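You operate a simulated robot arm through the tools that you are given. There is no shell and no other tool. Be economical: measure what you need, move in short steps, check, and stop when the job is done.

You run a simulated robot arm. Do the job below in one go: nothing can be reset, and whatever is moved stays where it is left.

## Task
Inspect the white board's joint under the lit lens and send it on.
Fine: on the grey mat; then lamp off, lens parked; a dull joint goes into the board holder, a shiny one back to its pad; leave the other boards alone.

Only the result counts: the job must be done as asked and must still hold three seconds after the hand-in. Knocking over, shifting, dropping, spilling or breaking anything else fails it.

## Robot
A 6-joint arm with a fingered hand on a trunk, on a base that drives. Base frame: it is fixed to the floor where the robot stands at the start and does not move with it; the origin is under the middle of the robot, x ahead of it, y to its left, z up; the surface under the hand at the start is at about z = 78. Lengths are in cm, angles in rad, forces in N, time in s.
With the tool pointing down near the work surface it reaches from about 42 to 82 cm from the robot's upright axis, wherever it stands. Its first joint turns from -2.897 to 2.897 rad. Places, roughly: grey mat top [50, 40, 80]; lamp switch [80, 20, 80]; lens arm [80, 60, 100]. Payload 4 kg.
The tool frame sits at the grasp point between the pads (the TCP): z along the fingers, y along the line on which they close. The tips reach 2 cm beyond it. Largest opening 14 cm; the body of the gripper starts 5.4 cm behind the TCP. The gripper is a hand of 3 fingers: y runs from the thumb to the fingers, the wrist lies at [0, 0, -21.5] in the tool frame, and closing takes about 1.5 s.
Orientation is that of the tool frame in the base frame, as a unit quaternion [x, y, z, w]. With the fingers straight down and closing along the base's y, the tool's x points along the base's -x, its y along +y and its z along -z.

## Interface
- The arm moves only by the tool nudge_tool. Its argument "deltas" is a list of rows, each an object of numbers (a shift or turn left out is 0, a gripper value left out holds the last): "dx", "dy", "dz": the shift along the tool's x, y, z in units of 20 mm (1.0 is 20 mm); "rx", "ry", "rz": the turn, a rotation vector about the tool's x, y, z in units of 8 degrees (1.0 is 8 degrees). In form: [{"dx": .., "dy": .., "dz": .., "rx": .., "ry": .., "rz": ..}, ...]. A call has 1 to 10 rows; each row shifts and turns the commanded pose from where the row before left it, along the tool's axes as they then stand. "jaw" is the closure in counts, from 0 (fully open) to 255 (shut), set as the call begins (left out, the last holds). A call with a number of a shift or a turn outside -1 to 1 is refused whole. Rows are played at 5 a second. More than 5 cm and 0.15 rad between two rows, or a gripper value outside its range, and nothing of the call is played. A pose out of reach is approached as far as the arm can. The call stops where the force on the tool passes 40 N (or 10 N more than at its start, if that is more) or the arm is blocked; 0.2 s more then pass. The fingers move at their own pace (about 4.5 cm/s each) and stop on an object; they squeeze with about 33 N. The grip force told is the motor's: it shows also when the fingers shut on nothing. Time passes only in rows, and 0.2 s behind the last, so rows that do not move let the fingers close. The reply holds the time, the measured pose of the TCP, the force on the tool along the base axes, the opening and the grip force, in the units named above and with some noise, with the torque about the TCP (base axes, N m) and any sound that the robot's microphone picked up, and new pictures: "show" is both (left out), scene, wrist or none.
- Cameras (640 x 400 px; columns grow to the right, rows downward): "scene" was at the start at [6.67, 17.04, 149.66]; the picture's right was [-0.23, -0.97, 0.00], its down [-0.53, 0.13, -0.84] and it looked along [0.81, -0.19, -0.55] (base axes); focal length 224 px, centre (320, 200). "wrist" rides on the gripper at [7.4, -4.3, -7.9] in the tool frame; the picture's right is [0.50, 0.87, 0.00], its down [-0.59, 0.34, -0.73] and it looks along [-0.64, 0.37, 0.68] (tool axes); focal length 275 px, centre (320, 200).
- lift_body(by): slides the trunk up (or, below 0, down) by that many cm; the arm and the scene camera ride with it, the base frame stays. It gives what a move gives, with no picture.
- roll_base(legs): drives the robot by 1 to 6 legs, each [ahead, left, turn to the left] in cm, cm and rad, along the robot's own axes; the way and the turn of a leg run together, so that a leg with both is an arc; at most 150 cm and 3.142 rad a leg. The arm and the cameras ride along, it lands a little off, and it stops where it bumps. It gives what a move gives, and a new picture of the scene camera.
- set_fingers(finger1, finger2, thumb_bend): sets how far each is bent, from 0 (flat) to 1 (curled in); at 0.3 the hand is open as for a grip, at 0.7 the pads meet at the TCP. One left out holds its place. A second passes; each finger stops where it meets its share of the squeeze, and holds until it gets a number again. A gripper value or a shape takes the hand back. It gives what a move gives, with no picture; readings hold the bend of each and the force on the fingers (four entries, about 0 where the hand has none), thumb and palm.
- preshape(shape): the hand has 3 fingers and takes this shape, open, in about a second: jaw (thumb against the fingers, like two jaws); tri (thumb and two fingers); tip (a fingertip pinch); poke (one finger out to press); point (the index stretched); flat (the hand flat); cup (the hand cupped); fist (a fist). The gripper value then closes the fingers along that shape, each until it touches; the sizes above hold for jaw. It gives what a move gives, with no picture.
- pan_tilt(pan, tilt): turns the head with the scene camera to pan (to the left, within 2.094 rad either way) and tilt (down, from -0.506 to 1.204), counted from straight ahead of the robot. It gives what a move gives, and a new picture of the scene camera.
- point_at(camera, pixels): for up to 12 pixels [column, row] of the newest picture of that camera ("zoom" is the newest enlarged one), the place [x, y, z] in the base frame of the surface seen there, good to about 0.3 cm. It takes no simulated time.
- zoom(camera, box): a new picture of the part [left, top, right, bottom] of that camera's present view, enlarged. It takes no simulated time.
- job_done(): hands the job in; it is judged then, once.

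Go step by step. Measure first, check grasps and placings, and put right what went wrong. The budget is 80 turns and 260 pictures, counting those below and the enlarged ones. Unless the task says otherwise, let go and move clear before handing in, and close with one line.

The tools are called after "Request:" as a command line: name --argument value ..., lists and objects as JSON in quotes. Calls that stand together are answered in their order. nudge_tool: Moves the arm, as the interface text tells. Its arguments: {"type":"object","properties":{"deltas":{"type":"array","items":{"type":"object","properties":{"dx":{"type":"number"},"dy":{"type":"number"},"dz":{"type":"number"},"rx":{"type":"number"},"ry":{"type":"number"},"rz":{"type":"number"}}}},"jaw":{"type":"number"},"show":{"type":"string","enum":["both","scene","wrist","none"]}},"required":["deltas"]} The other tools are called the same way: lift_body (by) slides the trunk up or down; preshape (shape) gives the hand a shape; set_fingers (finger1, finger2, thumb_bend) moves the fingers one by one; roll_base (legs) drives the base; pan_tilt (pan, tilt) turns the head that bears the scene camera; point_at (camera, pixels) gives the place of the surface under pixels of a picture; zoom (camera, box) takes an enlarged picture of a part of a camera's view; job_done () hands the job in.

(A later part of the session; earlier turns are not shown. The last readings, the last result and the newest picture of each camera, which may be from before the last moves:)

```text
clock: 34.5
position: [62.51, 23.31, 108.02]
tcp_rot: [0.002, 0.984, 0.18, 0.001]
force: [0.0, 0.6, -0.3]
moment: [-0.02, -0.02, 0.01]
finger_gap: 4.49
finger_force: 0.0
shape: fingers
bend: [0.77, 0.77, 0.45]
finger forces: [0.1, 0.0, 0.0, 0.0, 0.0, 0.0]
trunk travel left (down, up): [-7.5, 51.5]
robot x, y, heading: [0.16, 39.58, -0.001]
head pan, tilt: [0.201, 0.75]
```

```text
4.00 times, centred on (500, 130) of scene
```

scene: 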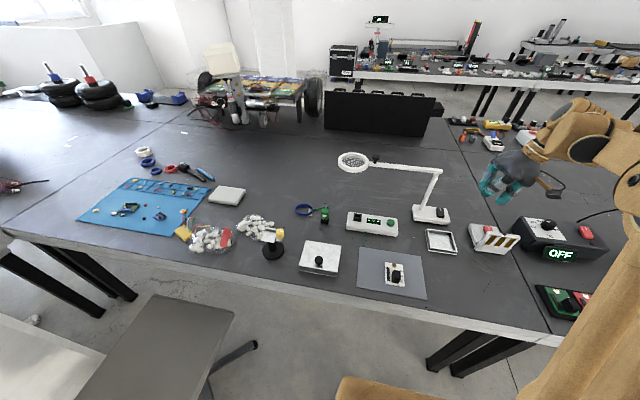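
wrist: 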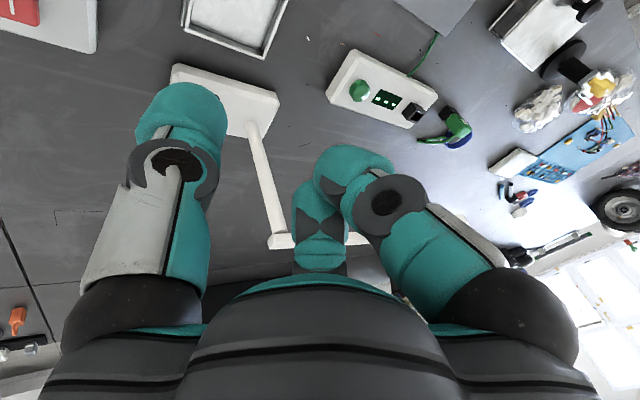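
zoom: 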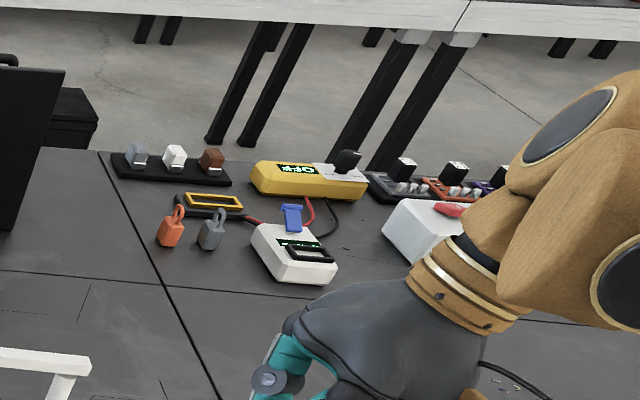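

Curling only makes the two fingers meet at 0.77. I'll try them flat with the thumb bent inward, so the thumb tip is the lowest point.

Request:
set_fingers --finger1 0.0 --finger2 0.0 --thumb_bend 0.6

Request:
nudge_tool --deltas '[{"dx": 0.5}, {"dx": 0.5}]'

Request:
zoom --camera "scene" --box '[420, 120, 620, 245]'

```text
clock: 35.5
position: [62.51, 23.3, 107.88]
tcp_rot: [0.002, 0.984, 0.18, 0.0]
force: [-0.5, 1.0, -0.5]
moment: [-0.03, 0.01, 0.0]
finger_gap: 9.97
finger_force: 0.1
shape: fingers
bend: [0.01, 0.01, 0.6]
finger forces: [0.0, 0.1, 0.0, 0.1, 0.0, 0.1]
trunk travel left (down, up): [-7.5, 51.5]
robot x, y, heading: [-0.01, 39.56, -0.008]
head pan, tilt: [0.201, 0.75]
```

```text
clock: 36.1
position: [60.43, 23.32, 107.91]
tcp_rot: [0.004, 0.984, 0.18, 0.001]
force: [-0.4, -0.5, 0.0]
moment: [0.0, 0.01, 0.04]
finger_gap: 9.96
finger_force: 0.0
shape: fingers
bend: [0.01, 0.01, 0.6]
finger forces: [0.0, 0.0, 0.0, 0.0, 0.0, 0.0]
trunk travel left (down, up): [-7.5, 51.5]
robot x, y, heading: [0.06, 39.64, -0.006]
head pan, tilt: [0.201, 0.75]
```

scene: 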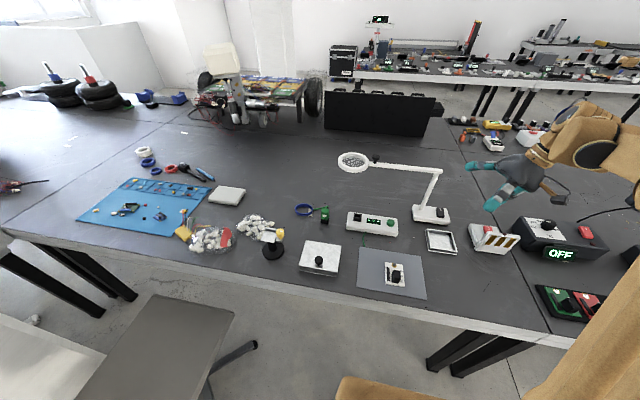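
wrist: 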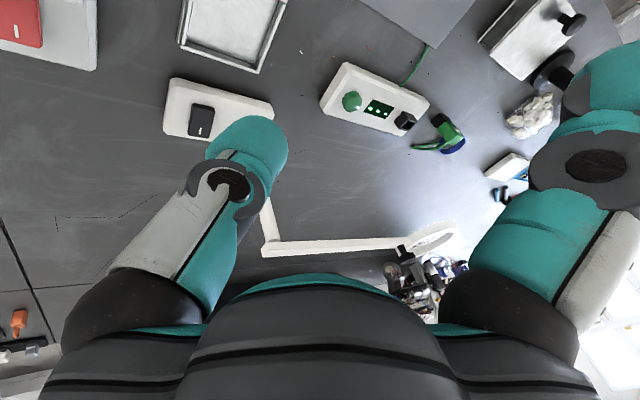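

```text
3.20 times, centred on (520, 182) of scene
```

zoom: 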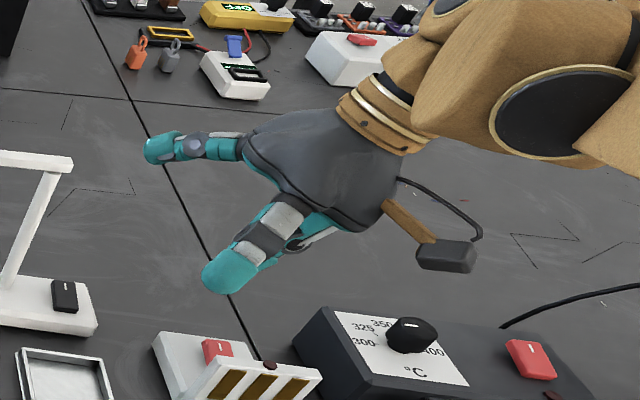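

With the fingers closed and a larger tilt, the thumb tip will be the lowest point, which suits the rocker. I'll check how far the chassis is from the table so I can drive slightly closer.

Request:
point_at --camera "scene" --pixels '[[360, 377], [400, 388], [345, 390], [380, 302], [430, 310], [430, 390], [470, 340]]'

```text
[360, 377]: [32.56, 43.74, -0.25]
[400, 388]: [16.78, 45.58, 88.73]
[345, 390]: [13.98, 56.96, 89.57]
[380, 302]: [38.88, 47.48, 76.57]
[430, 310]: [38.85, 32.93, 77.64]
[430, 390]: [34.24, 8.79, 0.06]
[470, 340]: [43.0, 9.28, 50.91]
```

The table edge is at x≈38.5 and the robot's front stays well behind it. I'll drive 5 cm ahead and 8 cm right for comfortable reach, then close the fingers.

Request:
roll_base --legs '[[5, -8, 0]]'

Request:
set_fingers --finger1 0.58 --finger2 0.58 --thumb_bend 0.7

Request:
nudge_tool --deltas '[{"rx": -0.6, "dx": -0.5}, {"rx": -0.6, "dx": -0.5}, {"dx": -1}, {"dx": -1}, {"dx": -1}, {"dx": -1}]'

```text
clock: 37.3
position: [65.55, 15.02, 107.81]
tcp_rot: [0.002, 0.984, 0.181, 0.001]
force: [0.0, -0.1, -0.2]
moment: [0.03, 0.02, 0.04]
finger_gap: 9.96
finger_force: 0.1
shape: fingers
bend: [0.01, 0.01, 0.6]
finger forces: [0.0, 0.0, 0.0, 0.0, 0.0, 0.0]
trunk travel left (down, up): [-7.5, 51.5]
robot x, y, heading: [4.84, 31.48, -0.006]
head pan, tilt: [0.201, 0.75]
```

scene: 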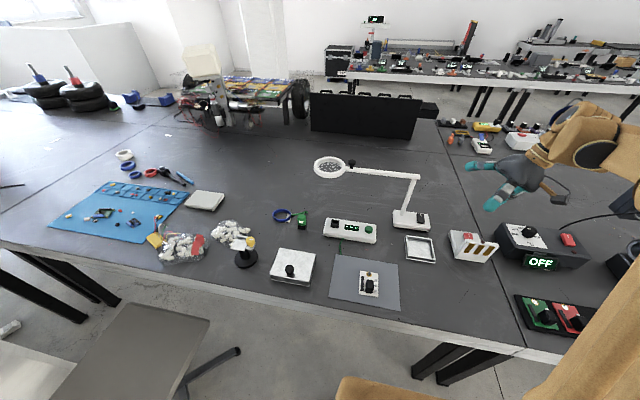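

```text
clock: 38.3
position: [65.56, 15.03, 107.98]
tcp_rot: [0.001, 0.984, 0.18, 0.0]
force: [0.9, -0.6, 0.2]
moment: [0.01, -0.01, 0.03]
finger_gap: 2.51
finger_force: 0.1
shape: fingers
bend: [0.57, 0.57, 0.7]
finger forces: [0.0, 0.0, 0.1, 0.1, 0.1, 0.0]
trunk travel left (down, up): [-7.5, 51.5]
robot x, y, heading: [5.23, 31.75, -0.0]
head pan, tilt: [0.201, 0.75]
```

```text
clock: 39.7
position: [75.68, 15.06, 107.84]
tcp_rot: [0.001, 0.965, 0.262, 0.001]
force: [-0.2, -0.6, 0.0]
moment: [0.01, -0.02, -0.01]
finger_gap: 2.48
finger_force: 0.0
shape: fingers
bend: [0.57, 0.57, 0.7]
finger forces: [0.0, 0.0, 0.1, 0.1, 0.0, 0.0]
trunk travel left (down, up): [-7.5, 51.5]
robot x, y, heading: [5.55, 31.72, 0.003]
head pan, tilt: [0.201, 0.75]
```

scene: 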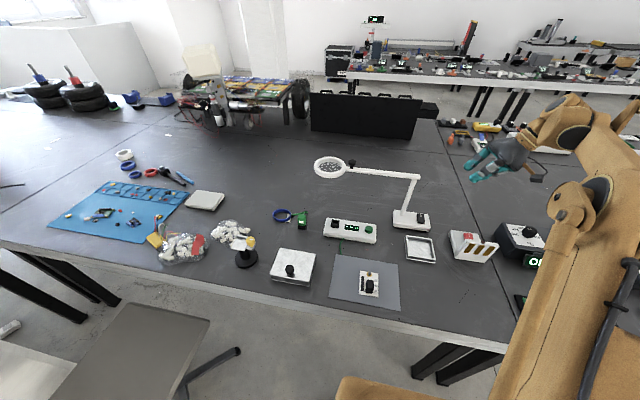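
wrist: 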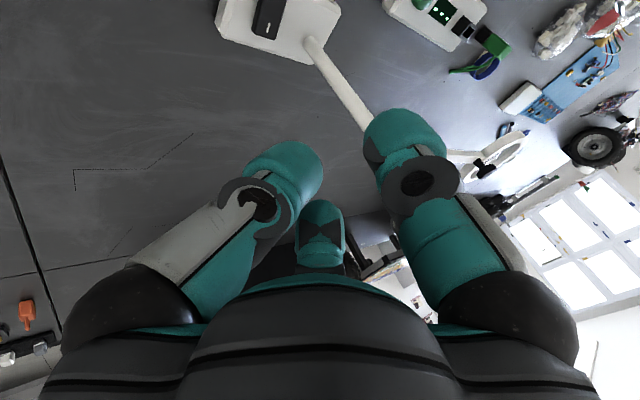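

Before descending I'll calibrate where the thumb tip is, near (300,155) in the wrist view, and remeasure the rocker.

Request:
point_at --camera "wrist" --pixels '[[285, 145], [310, 150], [300, 165], [318, 165], [268, 5], [262, 32], [400, 115], [320, 205]]'

Request:
zoom --camera "scene" --box '[380, 190, 460, 240]'

Request:
point_at --camera "zoom" --pixels '[[300, 175], [320, 210], [330, 190], [310, 195], [322, 230], [290, 200]]'

```text
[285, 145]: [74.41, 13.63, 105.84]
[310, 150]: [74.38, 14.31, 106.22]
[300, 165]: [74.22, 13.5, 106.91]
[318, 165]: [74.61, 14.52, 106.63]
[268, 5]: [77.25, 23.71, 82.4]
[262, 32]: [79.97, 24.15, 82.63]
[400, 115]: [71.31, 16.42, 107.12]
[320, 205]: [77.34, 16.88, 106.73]
```

```text
8.00 times, centred on (420, 215) of scene
```

zoom: 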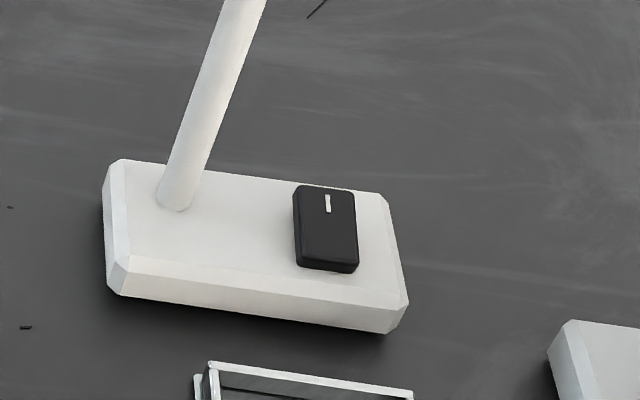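

```text
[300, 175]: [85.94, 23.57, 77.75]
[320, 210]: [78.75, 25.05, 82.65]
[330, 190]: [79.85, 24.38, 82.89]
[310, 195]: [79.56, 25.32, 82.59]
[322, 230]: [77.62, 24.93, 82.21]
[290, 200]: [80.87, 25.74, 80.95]
```

The thumb tip sits about 2.1 cm below the TCP and 0.6 cm toward -y. The rocker's raised far end with the "I" mark is at about (79.5,24.6,82.8). I'll descend along the tool axis.

Request:
nudge_tool --deltas '[{"dz": 1, "dy": -0.12, "dx": -0.18}, {"dz": 1, "dy": -0.12, "dx": -0.18}, {"dz": 1, "dy": -0.12, "dx": -0.18}, {"dz": 1, "dy": -0.12, "dx": -0.18}, {"dz": 1, "dy": -0.12, "dx": -0.18}, {"dz": 1, "dy": -0.12, "dx": -0.18}, {"dz": 1, "dy": -0.12, "dx": -0.18}, {"dz": 1, "dy": -0.12, "dx": -0.18}, {"dz": 1, "dy": -0.12, "dx": -0.18}]'

Request:
zoom --camera "scene" --box '[360, 130, 520, 230]'

```text
clock: 41.7
position: [78.85, 22.26, 91.27]
tcp_rot: [0.002, 0.965, 0.263, 0.0]
force: [-1.4, -1.0, 0.0]
moment: [0.05, 0.01, 0.03]
finger_gap: 2.49
finger_force: 0.0
shape: fingers
bend: [0.57, 0.57, 0.7]
finger forces: [0.0, 0.0, 0.1, 0.0, 0.0, 0.0]
trunk travel left (down, up): [-7.5, 51.5]
robot x, y, heading: [5.0, 31.57, -0.006]
head pan, tilt: [0.201, 0.75]
```

scene: 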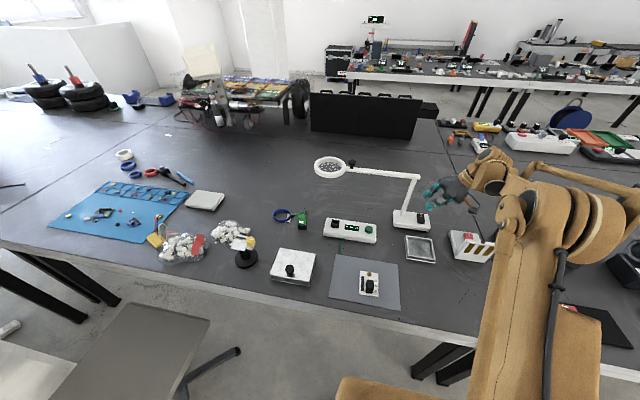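
wrist: 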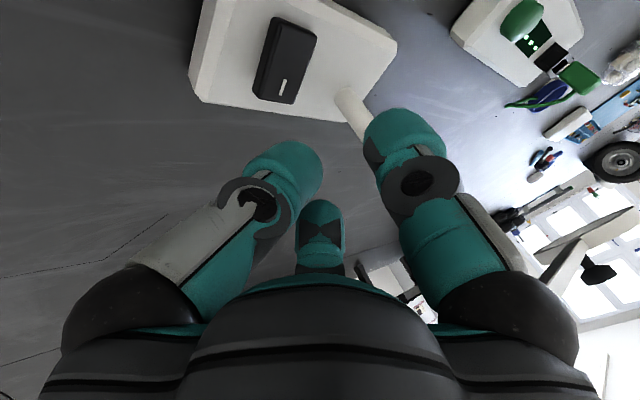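

```text
4.00 times, centred on (440, 180) of scene
```

zoom: 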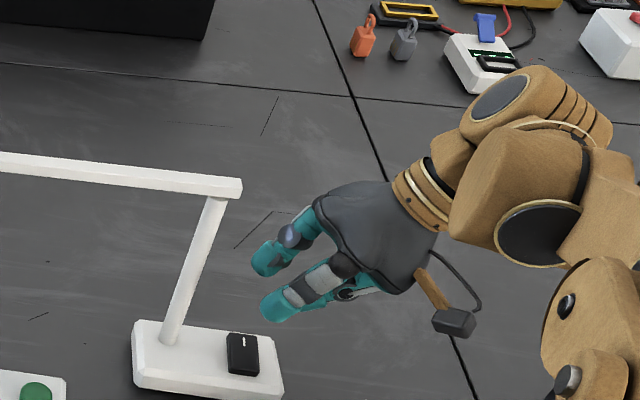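

The fingers are close to the post, so I'll close them further (0.68) and move to just above the rocker.

Request:
set_fingers --finger1 0.67 --finger2 0.67

Request:
nudge_tool --deltas '[{"dz": 1, "dy": -0.06, "dx": -0.1}, {"dz": 1, "dy": -0.06, "dx": -0.1}, {"dz": 1, "dy": -0.06}]'

Request:
zoom --camera "scene" --box '[380, 165, 476, 225]'

Request:
zoom --camera "wrist" --box '[180, 0, 500, 200]'

```text
clock: 42.7
position: [78.82, 22.28, 91.21]
tcp_rot: [0.002, 0.965, 0.262, 0.001]
force: [0.4, -0.2, 0.8]
moment: [-0.03, 0.01, 0.02]
finger_gap: 0.66
finger_force: 0.0
shape: fingers
bend: [0.67, 0.67, 0.7]
finger forces: [0.0, 0.1, 0.0, 0.0, 0.0, 0.0]
trunk travel left (down, up): [-7.5, 51.5]
robot x, y, heading: [4.97, 31.61, -0.002]
head pan, tilt: [0.201, 0.75]
```

```text
clock: 43.5
position: [79.22, 25.08, 85.9]
tcp_rot: [0.001, 0.965, 0.262, 0.0]
force: [-0.2, 0.6, 0.5]
moment: [0.0, 0.01, 0.0]
finger_gap: 0.69
finger_force: 0.2
shape: fingers
bend: [0.67, 0.67, 0.7]
finger forces: [0.0, 0.2, 0.0, 0.0, 0.0, 0.0]
trunk travel left (down, up): [-7.5, 51.5]
robot x, y, heading: [5.15, 31.57, -0.006]
head pan, tilt: [0.201, 0.75]
```

scene: 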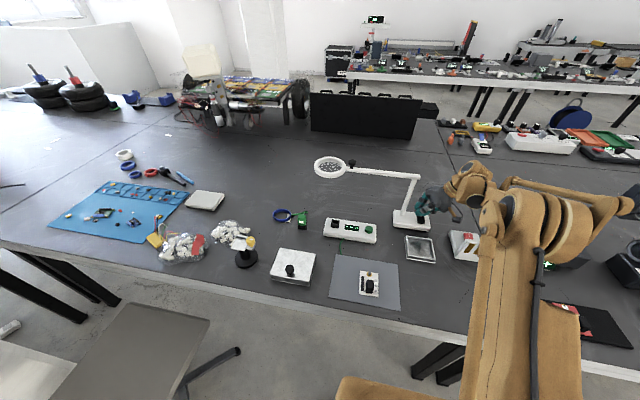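
wrist: 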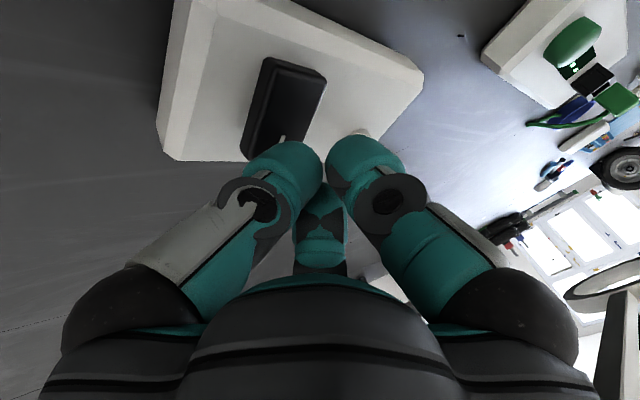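

```text
6.67 times, centred on (428, 195) of scene
```

zoom: 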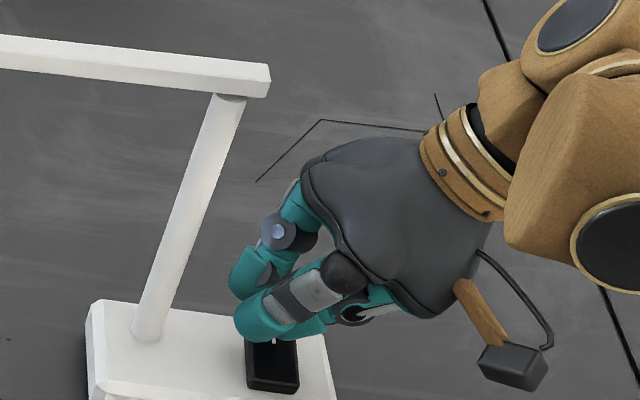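

```text
2.00 times, centred on (340, 100) of wrist
```

zoom: 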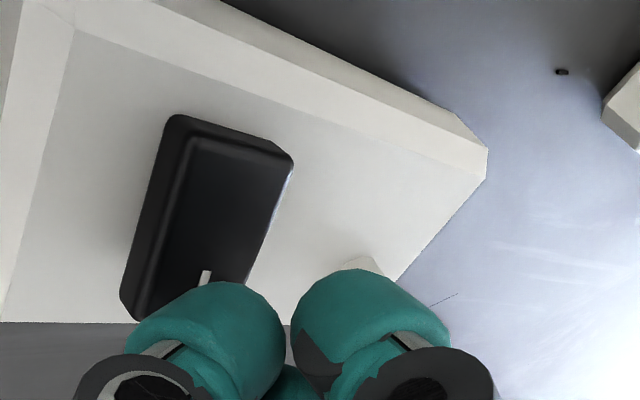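

The thumb is just above the far (marked) end of the rocker. I'll press straight down in small steps.

Request:
nudge_tool --deltas '[{"dy": -0.13, "dz": 0.22}, {"dy": -0.13, "dz": 0.22}, {"dy": -0.13, "dz": 0.22}]' --show "wrist"

Request:
zoom --camera "scene" --box '[300, 140, 460, 240]'

```text
clock: 44.3
position: [79.09, 24.97, 84.5]
tcp_rot: [0.003, 0.965, 0.262, 0.0]
force: [4.6, -2.8, 9.9]
moment: [-0.06, -0.02, 0.01]
finger_gap: 0.37
finger_force: 6.1
shape: fingers
bend: [0.67, 0.67, 0.73]
finger forces: [0.0, 0.0, 0.1, 0.0, 11.5, 0.0]
trunk travel left (down, up): [-7.5, 51.5]
robot x, y, heading: [5.01, 31.68, -0.006]
head pan, tilt: [0.201, 0.75]
```

wrist: 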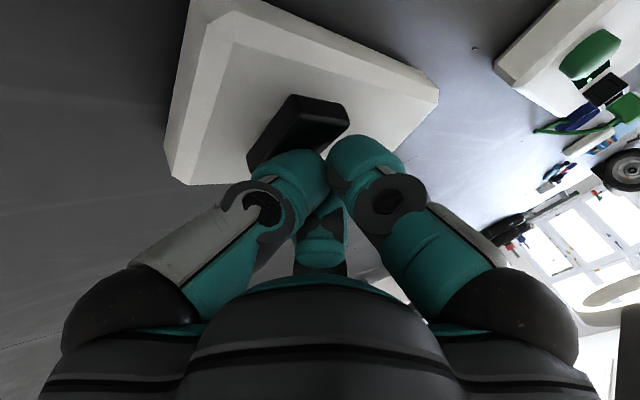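

```text
4.00 times, centred on (380, 190) of scene
```

zoom: 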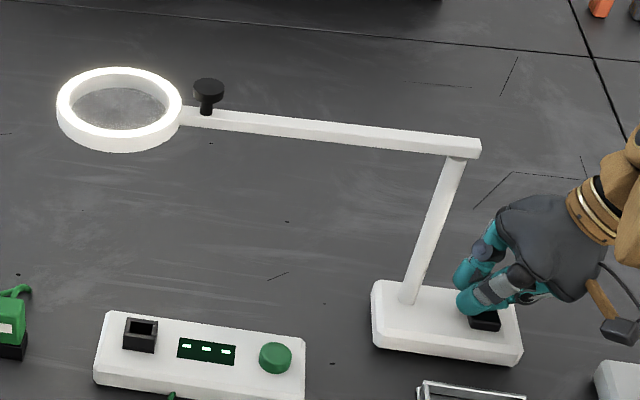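

The ring on the lens is glowing, so the lamp is on. I'll retract along the tool axis and untilt.

Request:
nudge_tool --deltas '[{"dz": -1}, {"dz": -1}, {"dz": -1}, {"dz": -1}, {"dz": -1}, {"dz": -1}, {"dz": -1}, {"dz": -1}, {"dz": -1}, {"dz": -1}]' --show "none"

Request:
nudge_tool --deltas '[{"dz": -1}, {"dz": -1}, {"dz": -1}, {"dz": -1}, {"dz": -1}, {"rx": 0.76}, {"rx": 0.76}, {"rx": 0.76}, {"rx": 0.76}, {"rx": 0.76}]' --show "none"

Request:
preshape --shape "jaw"

Request:
nudge_tool --deltas '[{"dz": -1}, {"dz": -1}, {"dz": -1}]' --jaw 140

Request:
zoom --camera "scene" --box '[300, 140, 460, 240]'

```text
clock: 46.5
position: [79.27, 14.71, 101.53]
tcp_rot: [0.003, 0.965, 0.262, 0.0]
force: [0.1, -0.9, 0.1]
moment: [0.0, 0.02, 0.01]
finger_gap: 0.65
finger_force: 0.1
shape: fingers
bend: [0.67, 0.67, 0.7]
finger forces: [0.1, 0.1, 0.0, 0.0, 0.0, 0.1]
trunk travel left (down, up): [-7.5, 51.5]
robot x, y, heading: [4.67, 31.58, -0.002]
head pan, tilt: [0.201, 0.75]
```

```text
clock: 48.7
position: [78.43, 10.54, 109.21]
tcp_rot: [0.001, 1.0, -0.001, 0.0]
force: [0.0, 0.0, 0.5]
moment: [0.03, -0.01, -0.02]
finger_gap: 0.66
finger_force: 0.0
shape: fingers
bend: [0.67, 0.67, 0.7]
finger forces: [0.1, 0.0, 0.1, 0.1, 0.0, 0.0]
out of reach, approached as far as the arm can: row 4, 5
trunk travel left (down, up): [-7.5, 51.5]
robot x, y, heading: [5.08, 31.32, -0.005]
head pan, tilt: [0.201, 0.75]
```

```text
clock: 49.6
position: [78.37, 10.63, 109.13]
tcp_rot: [0.001, 1.0, 0.0, 0.0]
force: [-0.5, -1.4, -0.6]
moment: [-0.03, 0.0, 0.0]
finger_gap: 13.99
finger_force: 0.0
shape: jaw
bend: [0.3, 0.3, 0.3]
finger forces: [0.1, 0.0, 0.1, 0.0, 0.0, 0.0]
trunk travel left (down, up): [-7.5, 51.5]
robot x, y, heading: [5.19, 31.64, -0.004]
head pan, tilt: [0.201, 0.75]
```

```text
clock: 50.4
position: [78.46, 10.68, 115.09]
tcp_rot: [0.002, 1.0, 0.0, -0.001]
force: [-0.3, -1.0, -0.4]
moment: [-0.02, 0.01, 0.01]
finger_gap: 7.02
finger_force: 0.0
shape: jaw
bend: [0.34, 0.34, 0.33]
finger forces: [0.0, 0.0, 0.0, 0.1, 0.0, 0.0]
trunk travel left (down, up): [-7.5, 51.5]
robot x, y, heading: [5.1, 31.29, -0.003]
head pan, tilt: [0.201, 0.75]
```

scene: 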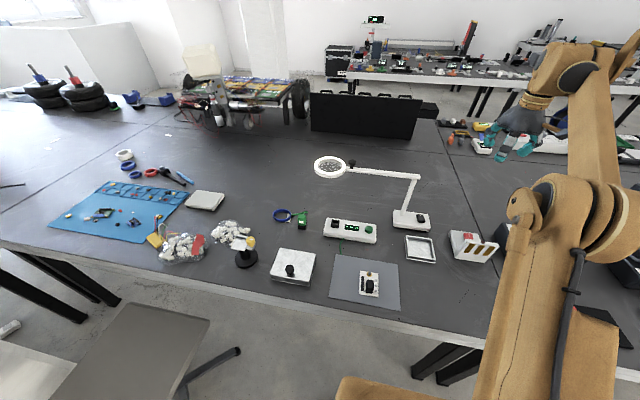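
wrist: 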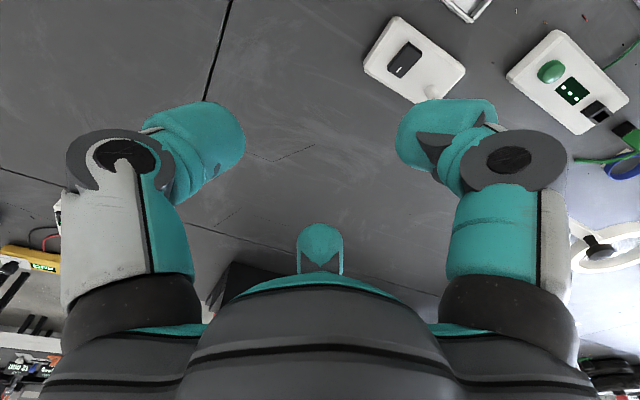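

```text
4.00 times, centred on (380, 190) of scene
```

zoom: 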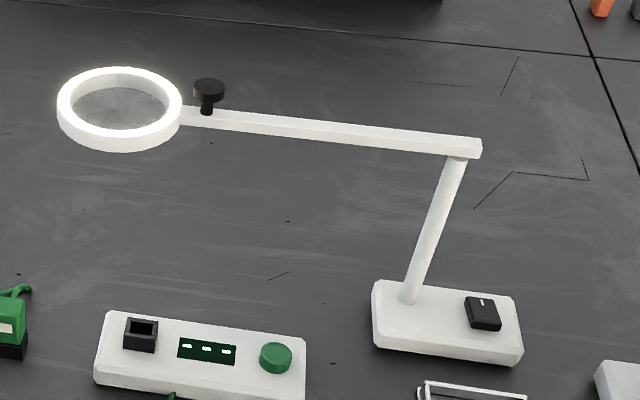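

The lamp stays lit. I'll drive 20 cm left with the hand high, then line up over the knob at about (79.2,53.9,104).

Request:
roll_base --legs '[[0, 20, 0]]'

Request:
nudge_tool --deltas '[{"dy": 1}, {"dy": 1}, {"dy": 1}, {"dy": 1}, {"dy": 1}, {"dy": 1}, {"dy": 1}, {"dy": 1}]'

Request:
zoom --camera "scene" --box '[300, 110, 460, 210]'

```text
clock: 52.0
position: [78.45, 31.3, 115.16]
tcp_rot: [0.001, 1.0, 0.0, 0.0]
force: [0.7, 0.5, -0.2]
moment: [0.0, 0.0, -0.01]
finger_gap: 6.35
finger_force: 0.1
shape: jaw
bend: [0.36, 0.36, 0.35]
finger forces: [0.0, 0.0, 0.0, 0.0, 0.0, 0.1]
trunk travel left (down, up): [-7.5, 51.5]
robot x, y, heading: [5.25, 52.26, -0.001]
head pan, tilt: [0.201, 0.75]
```

scene: 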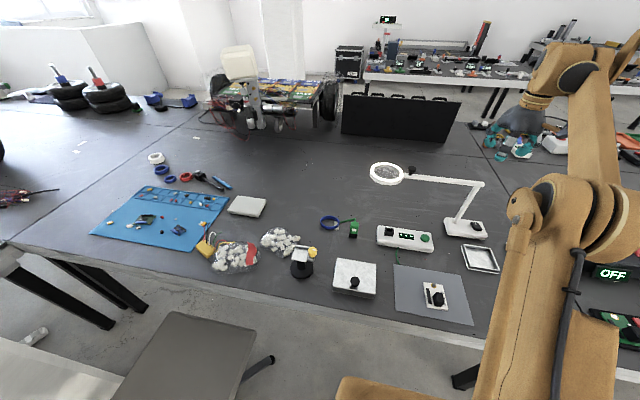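

```text
clock: 53.8
position: [78.43, 47.15, 115.18]
tcp_rot: [0.001, 1.0, -0.001, 0.0]
force: [0.3, 0.2, -0.4]
moment: [0.02, 0.0, -0.02]
finger_gap: 6.34
finger_force: 0.1
shape: jaw
bend: [0.36, 0.36, 0.35]
finger forces: [0.0, 0.0, 0.1, 0.0, 0.0, 0.0]
trunk travel left (down, up): [-7.5, 51.5]
robot x, y, heading: [5.21, 51.54, -0.004]
head pan, tilt: [0.201, 0.75]
```

scene: 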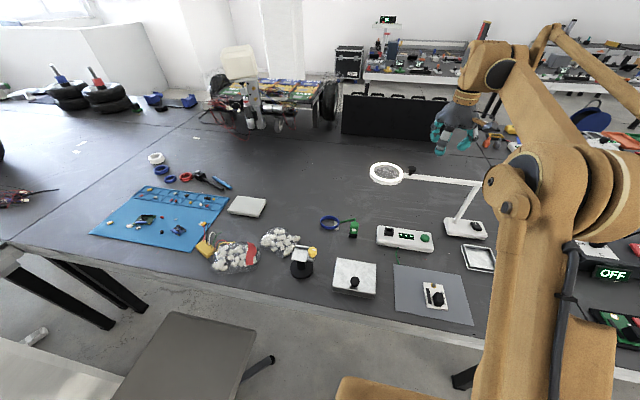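
wrist: 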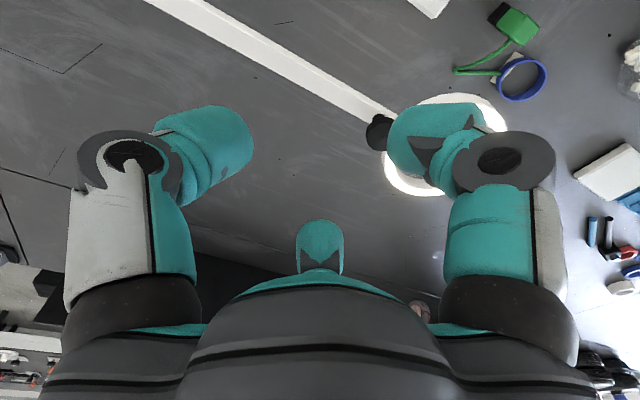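

```text
4.00 times, centred on (380, 160) of scene
```

zoom: 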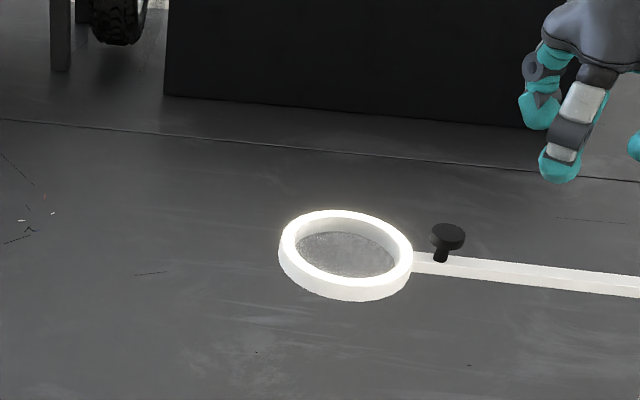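

Request:
point_at --camera "zoom" --pixels '[[448, 230], [434, 236], [463, 236], [440, 254], [448, 242]]'

Request:
nudge_tool --deltas '[{"dy": 1, "dx": -0.1}, {"dy": 1, "dx": -0.1}, {"dy": 1, "dx": -0.1}, {"dy": 0.4}]'

```text
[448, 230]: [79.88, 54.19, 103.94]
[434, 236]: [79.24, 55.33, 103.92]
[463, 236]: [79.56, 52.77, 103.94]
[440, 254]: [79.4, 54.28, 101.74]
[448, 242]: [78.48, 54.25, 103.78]
```

```text
clock: 54.8
position: [78.97, 53.96, 115.02]
tcp_rot: [0.001, 1.0, 0.0, 0.0]
force: [-0.3, 1.0, -1.4]
moment: [0.0, -0.03, 0.0]
finger_gap: 6.37
finger_force: 0.1
shape: jaw
bend: [0.36, 0.36, 0.35]
finger forces: [0.0, 0.0, 0.0, 0.0, 0.1, 0.0]
trunk travel left (down, up): [-7.5, 51.5]
robot x, y, heading: [5.42, 51.55, -0.002]
head pan, tilt: [0.201, 0.75]
```

scene: 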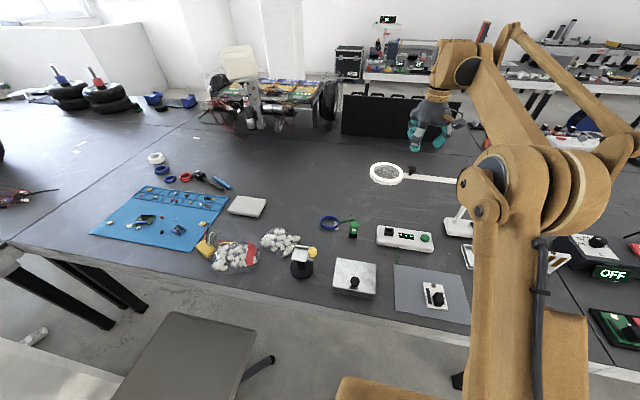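
wrist: 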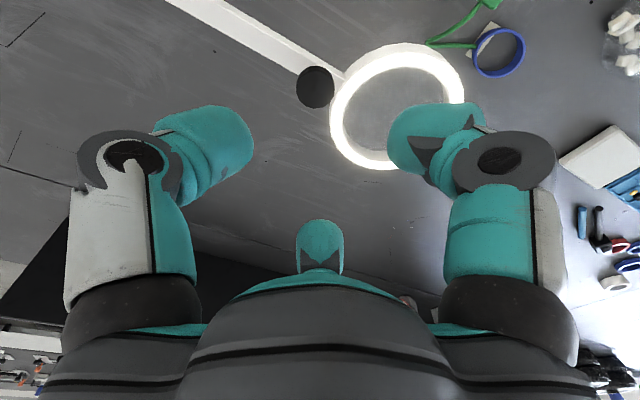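

The knob is centred at (79.4,54.1) with its cap at z≈103.5–104. I'll lower to TCP z≈104 (tips at 102, above the arm) and close.

Request:
nudge_tool --deltas '[{"dz": 1, "dx": -0.2, "dy": 0.08}, {"dz": 1}, {"dz": 1}, {"dz": 1}, {"dz": 1}, {"dz": 0.5}]' --show "wrist"

Request:
zoom --camera "wrist" --box '[120, 20, 520, 270]'

Request:
zoom --camera "scene" --box '[340, 110, 500, 210]'

```text
clock: 56.2
position: [79.47, 54.32, 103.96]
tcp_rot: [0.0, 1.0, 0.0, 0.001]
force: [1.0, 0.2, 0.7]
moment: [-0.02, -0.02, -0.02]
finger_gap: 6.38
finger_force: 0.0
shape: jaw
bend: [0.36, 0.36, 0.35]
finger forces: [0.0, 0.0, 0.1, 0.0, 0.0, 0.1]
trunk travel left (down, up): [-7.5, 51.5]
robot x, y, heading: [5.33, 52.15, -0.002]
head pan, tilt: [0.201, 0.75]
```

wrist: 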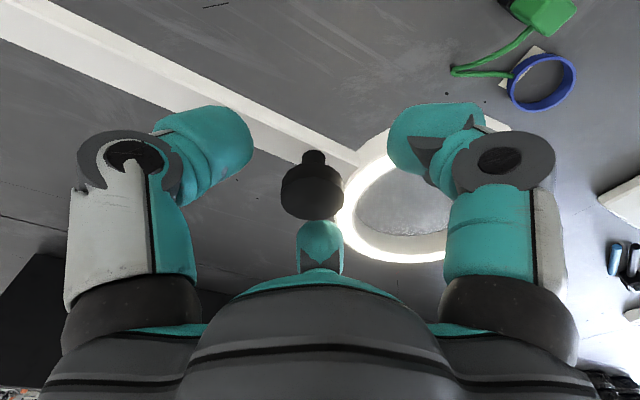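

```text
1.60 times, centred on (320, 145) of wrist
```

zoom: 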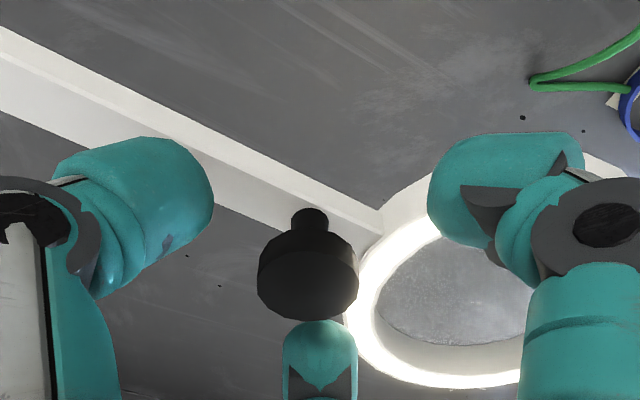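

```text
4.00 times, centred on (420, 160) of scene
```

zoom: 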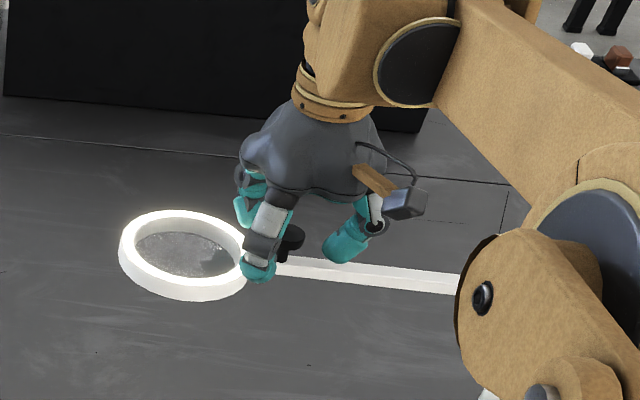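

Well placed over the knob. Closing the fingers.

Request:
nudge_tool --deltas '[{}, {}, {}, {}, {}, {}, {}]' --jaw 255 --show "wrist"

```text
clock: 57.8
position: [79.57, 54.32, 104.02]
tcp_rot: [0.001, 1.0, 0.0, -0.001]
force: [-8.1, 0.9, -11.2]
moment: [0.08, 0.21, -0.15]
finger_gap: 2.27
finger_force: 32.9
shape: jaw
bend: [0.65, 0.96, 0.5]
finger forces: [30.3, 26.0, 0.1, 0.1, 27.9, 0.0]
trunk travel left (down, up): [-7.5, 51.5]
robot x, y, heading: [4.92, 51.54, -0.004]
head pan, tilt: [0.201, 0.75]
```

wrist: 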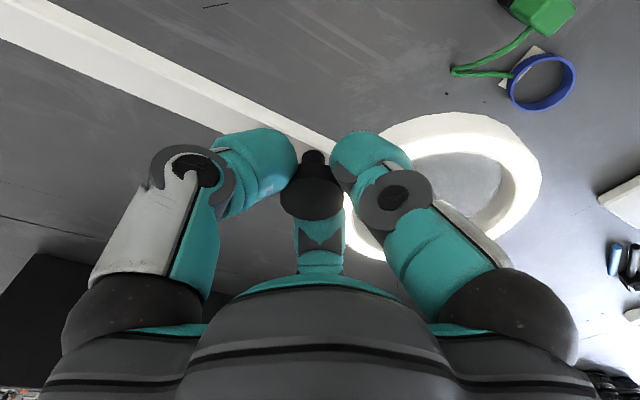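

The knob is held by all three fingers. I'll swing it in an arc about the post, turning the hand along with it, and try 12° first.

Request:
nudge_tool --deltas '[{"dx": 0.79, "dy": -0.028, "rz": -0.5}, {"dx": 0.79, "dy": -0.028, "rz": -0.5}, {"dx": 0.79, "dy": -0.028, "rz": -0.5}]' --show "both"

```text
clock: 58.6
position: [74.93, 53.7, 103.95]
tcp_rot: [-0.104, 0.995, 0.001, -0.001]
force: [-2.2, 2.6, -14.3]
moment: [0.06, 0.13, -0.19]
finger_gap: 2.32
finger_force: 33.6
shape: jaw
bend: [0.65, 0.96, 0.5]
finger forces: [29.1, 27.1, 0.1, 0.0, 26.5, 0.0]
trunk travel left (down, up): [-7.5, 51.5]
robot x, y, heading: [4.96, 51.29, 0.002]
head pan, tilt: [0.201, 0.75]
```

scene: 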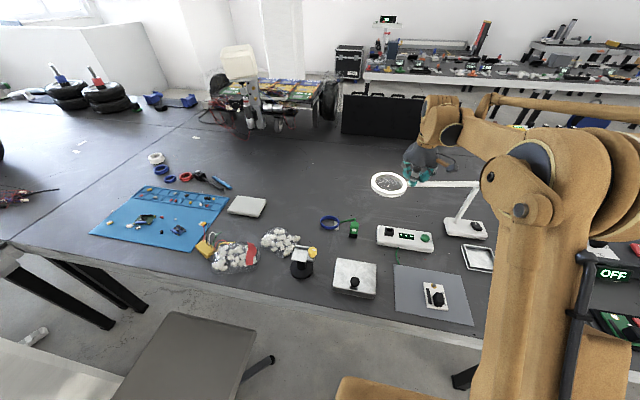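
wrist: 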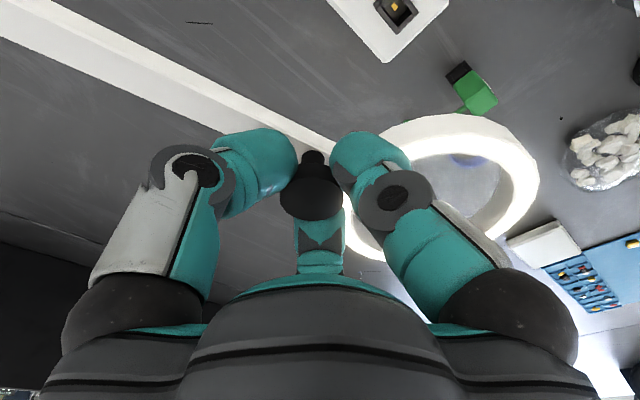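

The lens follows with low force. Continuing the arc to about 67.5°.

Request:
nudge_tool --deltas '[{"dx": 0.79, "dy": -0.028, "rz": -0.5}, {"dx": 0.79, "dy": -0.028, "rz": -0.5}, {"dx": 0.79, "dy": -0.028, "rz": -0.5}, {"dx": 0.79, "dy": -0.028, "rz": -0.5}, {"dx": 0.79, "dy": -0.028, "rz": -0.5}, {"dx": 0.79, "dy": -0.028, "rz": -0.5}, {"dx": 0.79, "dy": -0.028, "rz": -0.5}]' --show "none"

Request:
nudge_tool --deltas '[{"dx": 0.79, "dy": -0.028, "rz": -0.5}, {"dx": 0.79, "dy": -0.028, "rz": -0.5}, {"dx": 0.79, "dy": -0.028, "rz": -0.5}, {"dx": 0.79, "dy": -0.028, "rz": -0.5}, {"dx": 0.79, "dy": -0.028, "rz": -0.5}, {"dx": 0.79, "dy": -0.028, "rz": -0.5}]'

Request:
zoom --camera "scene" --box '[340, 180, 540, 305]'

```text
clock: 60.2
position: [65.1, 48.8, 104.06]
tcp_rot: [-0.342, 0.94, 0.0, -0.001]
force: [-4.7, 4.2, -20.8]
moment: [0.08, 0.18, -0.15]
finger_gap: 2.26
finger_force: 33.1
shape: jaw
bend: [0.65, 0.96, 0.5]
finger forces: [28.3, 26.9, 0.0, 0.0, 25.2, 0.0]
trunk travel left (down, up): [-7.5, 51.5]
robot x, y, heading: [5.2, 51.73, -0.002]
head pan, tilt: [0.201, 0.75]
```

```text
clock: 61.6
position: [59.31, 41.22, 104.04]
tcp_rot: [-0.529, 0.849, -0.001, 0.0]
force: [8.7, -5.1, -9.1]
moment: [-0.11, -0.03, -0.18]
finger_gap: 2.29
finger_force: 33.3
shape: jaw
bend: [0.65, 0.96, 0.5]
finger forces: [28.1, 26.4, 0.0, 0.0, 32.4, 0.0]
trunk travel left (down, up): [-7.5, 51.5]
robot x, y, heading: [5.32, 51.79, -0.005]
head pan, tilt: [0.201, 0.75]
```

scene: 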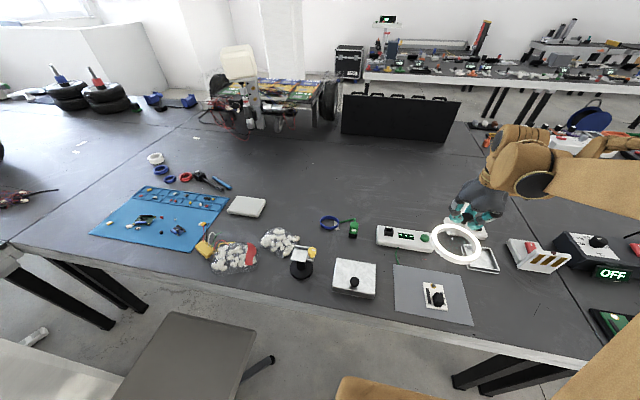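
wrist: 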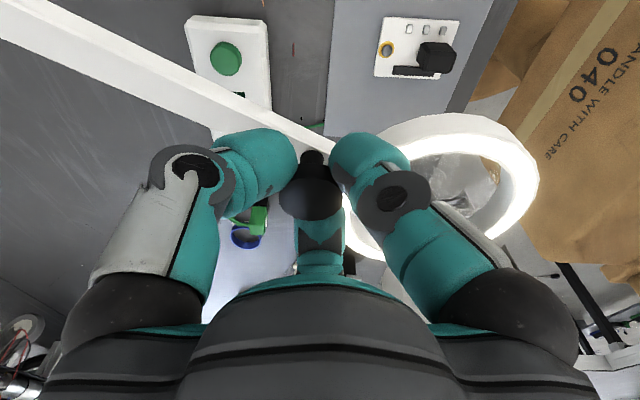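

```text
3.20 times, centred on (440, 242) of scene
```

zoom: 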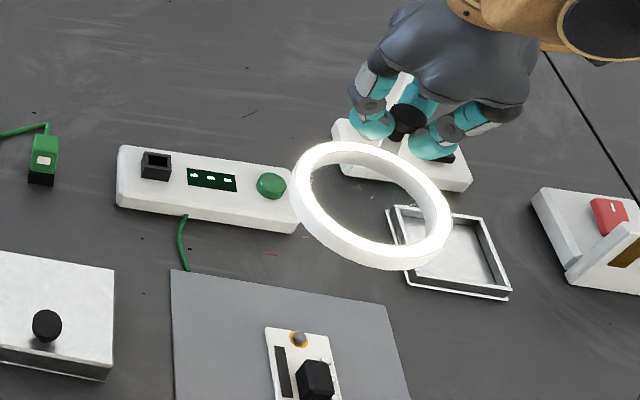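

The lens is nearly over the board. I'll measure the ring centre from its edges.

Request:
point_at --camera "zoom" --pixels '[[350, 150], [300, 178], [443, 228], [398, 257], [415, 180], [325, 225]]'

Request:
point_at --camera "zoom" --pixels '[[298, 339]]'

```text
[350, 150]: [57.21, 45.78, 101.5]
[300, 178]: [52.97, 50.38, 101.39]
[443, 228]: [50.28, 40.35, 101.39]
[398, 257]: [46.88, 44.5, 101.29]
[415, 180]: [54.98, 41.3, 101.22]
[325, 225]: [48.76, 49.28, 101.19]
```

```text
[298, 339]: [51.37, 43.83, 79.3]
```

The ring centre is (51.9,45.3) and the joint is at about (51.2,43.2), so one more 4° step centres it.

Request:
nudge_tool --deltas '[{"dx": 0.79, "dy": -0.028, "rz": -0.5}, {}]'

Request:
zoom --camera "scene" --box '[400, 220, 496, 310]'

```text
clock: 62.2
position: [58.78, 40.33, 104.04]
tcp_rot: [-0.56, 0.828, 0.001, 0.0]
force: [23.6, 16.1, -4.6]
moment: [0.15, -0.23, -0.48]
finger_gap: 2.3
finger_force: 33.4
shape: jaw
bend: [0.66, 0.51, 0.5]
finger forces: [27.1, 32.8, 0.0, 0.1, 32.6, 0.0]
trunk travel left (down, up): [-7.5, 51.5]
robot x, y, heading: [5.29, 51.59, 0.0]
head pan, tilt: [0.201, 0.75]
```

scene: 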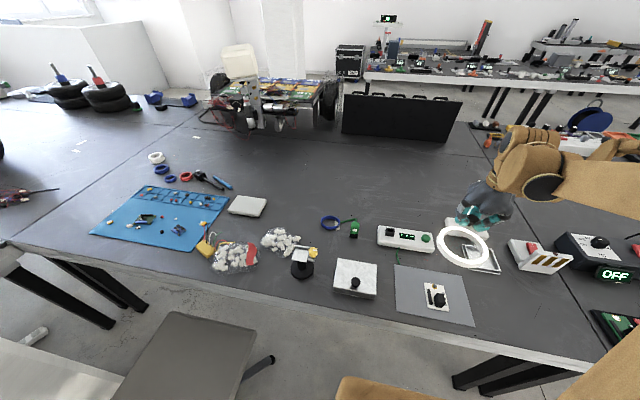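
wrist: 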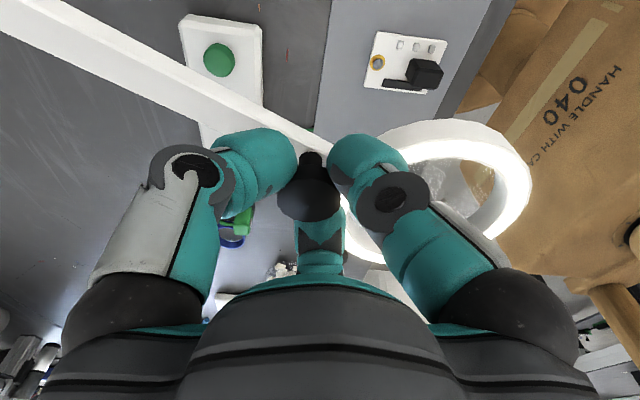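

```text
4.44 times, centred on (448, 265) of scene
```

zoom: 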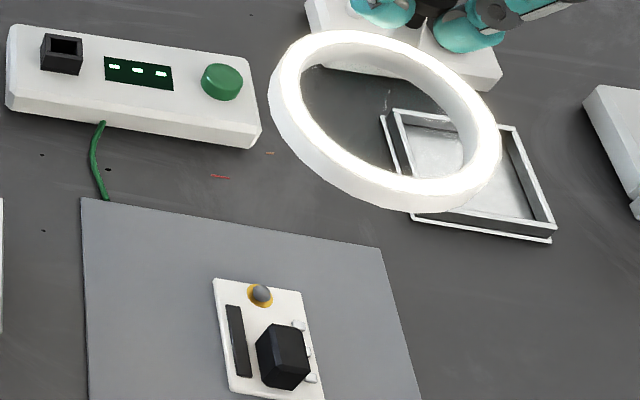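

Request:
point_at --camera "zoom" --pixels '[[345, 35], [280, 70], [490, 150], [425, 195], [450, 75], [315, 145], [262, 292]]'

Request:
zoom --camera "wrist" --box '[340, 20, 460, 100]'

```text
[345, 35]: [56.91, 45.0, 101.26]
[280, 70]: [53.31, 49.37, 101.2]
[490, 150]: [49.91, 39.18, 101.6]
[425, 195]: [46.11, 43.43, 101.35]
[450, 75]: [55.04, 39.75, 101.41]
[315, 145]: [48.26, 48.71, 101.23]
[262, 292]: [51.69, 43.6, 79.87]
```

```text
5.00 times, centred on (400, 60) of wrist
```

zoom: 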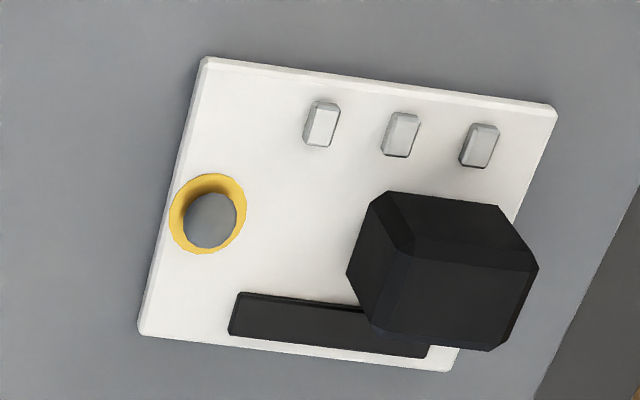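

The ring centre is now (51.6,44.2), within 1 cm of the joint at (51.5,43.4), with the lamp lit. The wrist close-up shows a matte grey dome with no highlight, unlike the glinting red and green joints. I'll dwell there and look once more.

Request:
nudge_tool --deltas '[{}, {}, {}, {}, {}, {}, {}, {}, {}, {}]' --show "wrist"

Request:
zoom --camera "wrist" --box '[360, 45, 400, 75]'

Request:
zoom --camera "scene" --box '[425, 275, 457, 295]'

```text
clock: 63.8
position: [58.82, 40.26, 103.91]
tcp_rot: [-0.56, 0.829, 0.0, 0.0]
force: [14.7, 12.1, -4.0]
moment: [0.12, -0.11, -0.47]
finger_gap: 2.28
finger_force: 33.7
shape: jaw
bend: [0.66, 0.51, 0.5]
finger forces: [30.7, 31.5, 0.0, 0.0, 31.8, 0.0]
trunk travel left (down, up): [-7.5, 51.5]
robot x, y, heading: [5.12, 51.69, 0.001]
head pan, tilt: [0.201, 0.75]
stopped in row 7: the force on the tool passed its limit at 40 N (the readings are from after the stop); the commanded pose is now the measured one
```

wrist: 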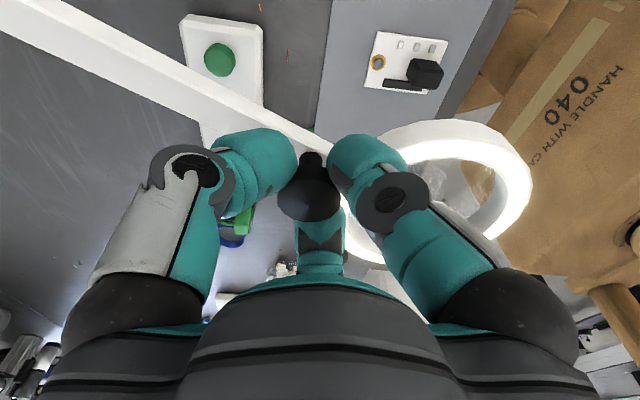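

```text
13.33 times, centred on (380, 60) of wrist
```

zoom: 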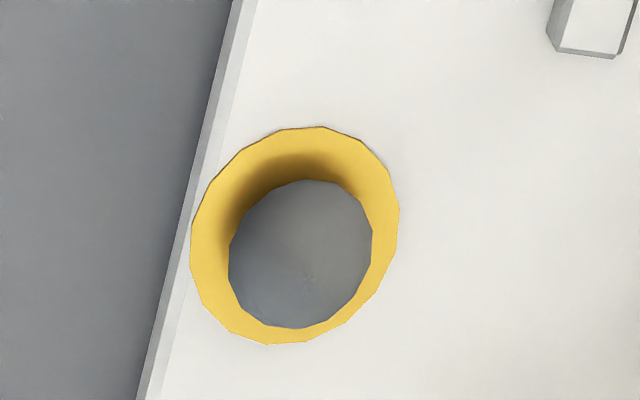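

```text
16.00 times, centred on (441, 285) of scene
```

zoom: 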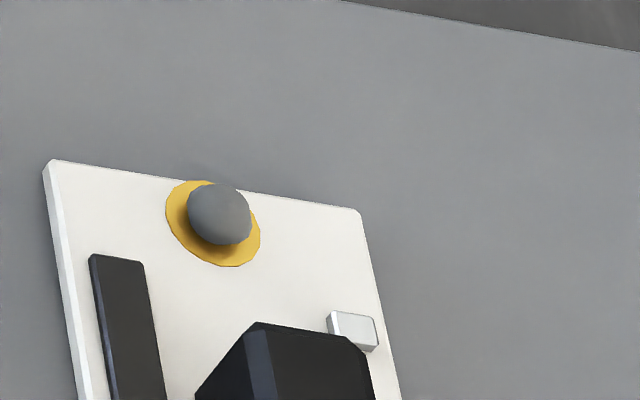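

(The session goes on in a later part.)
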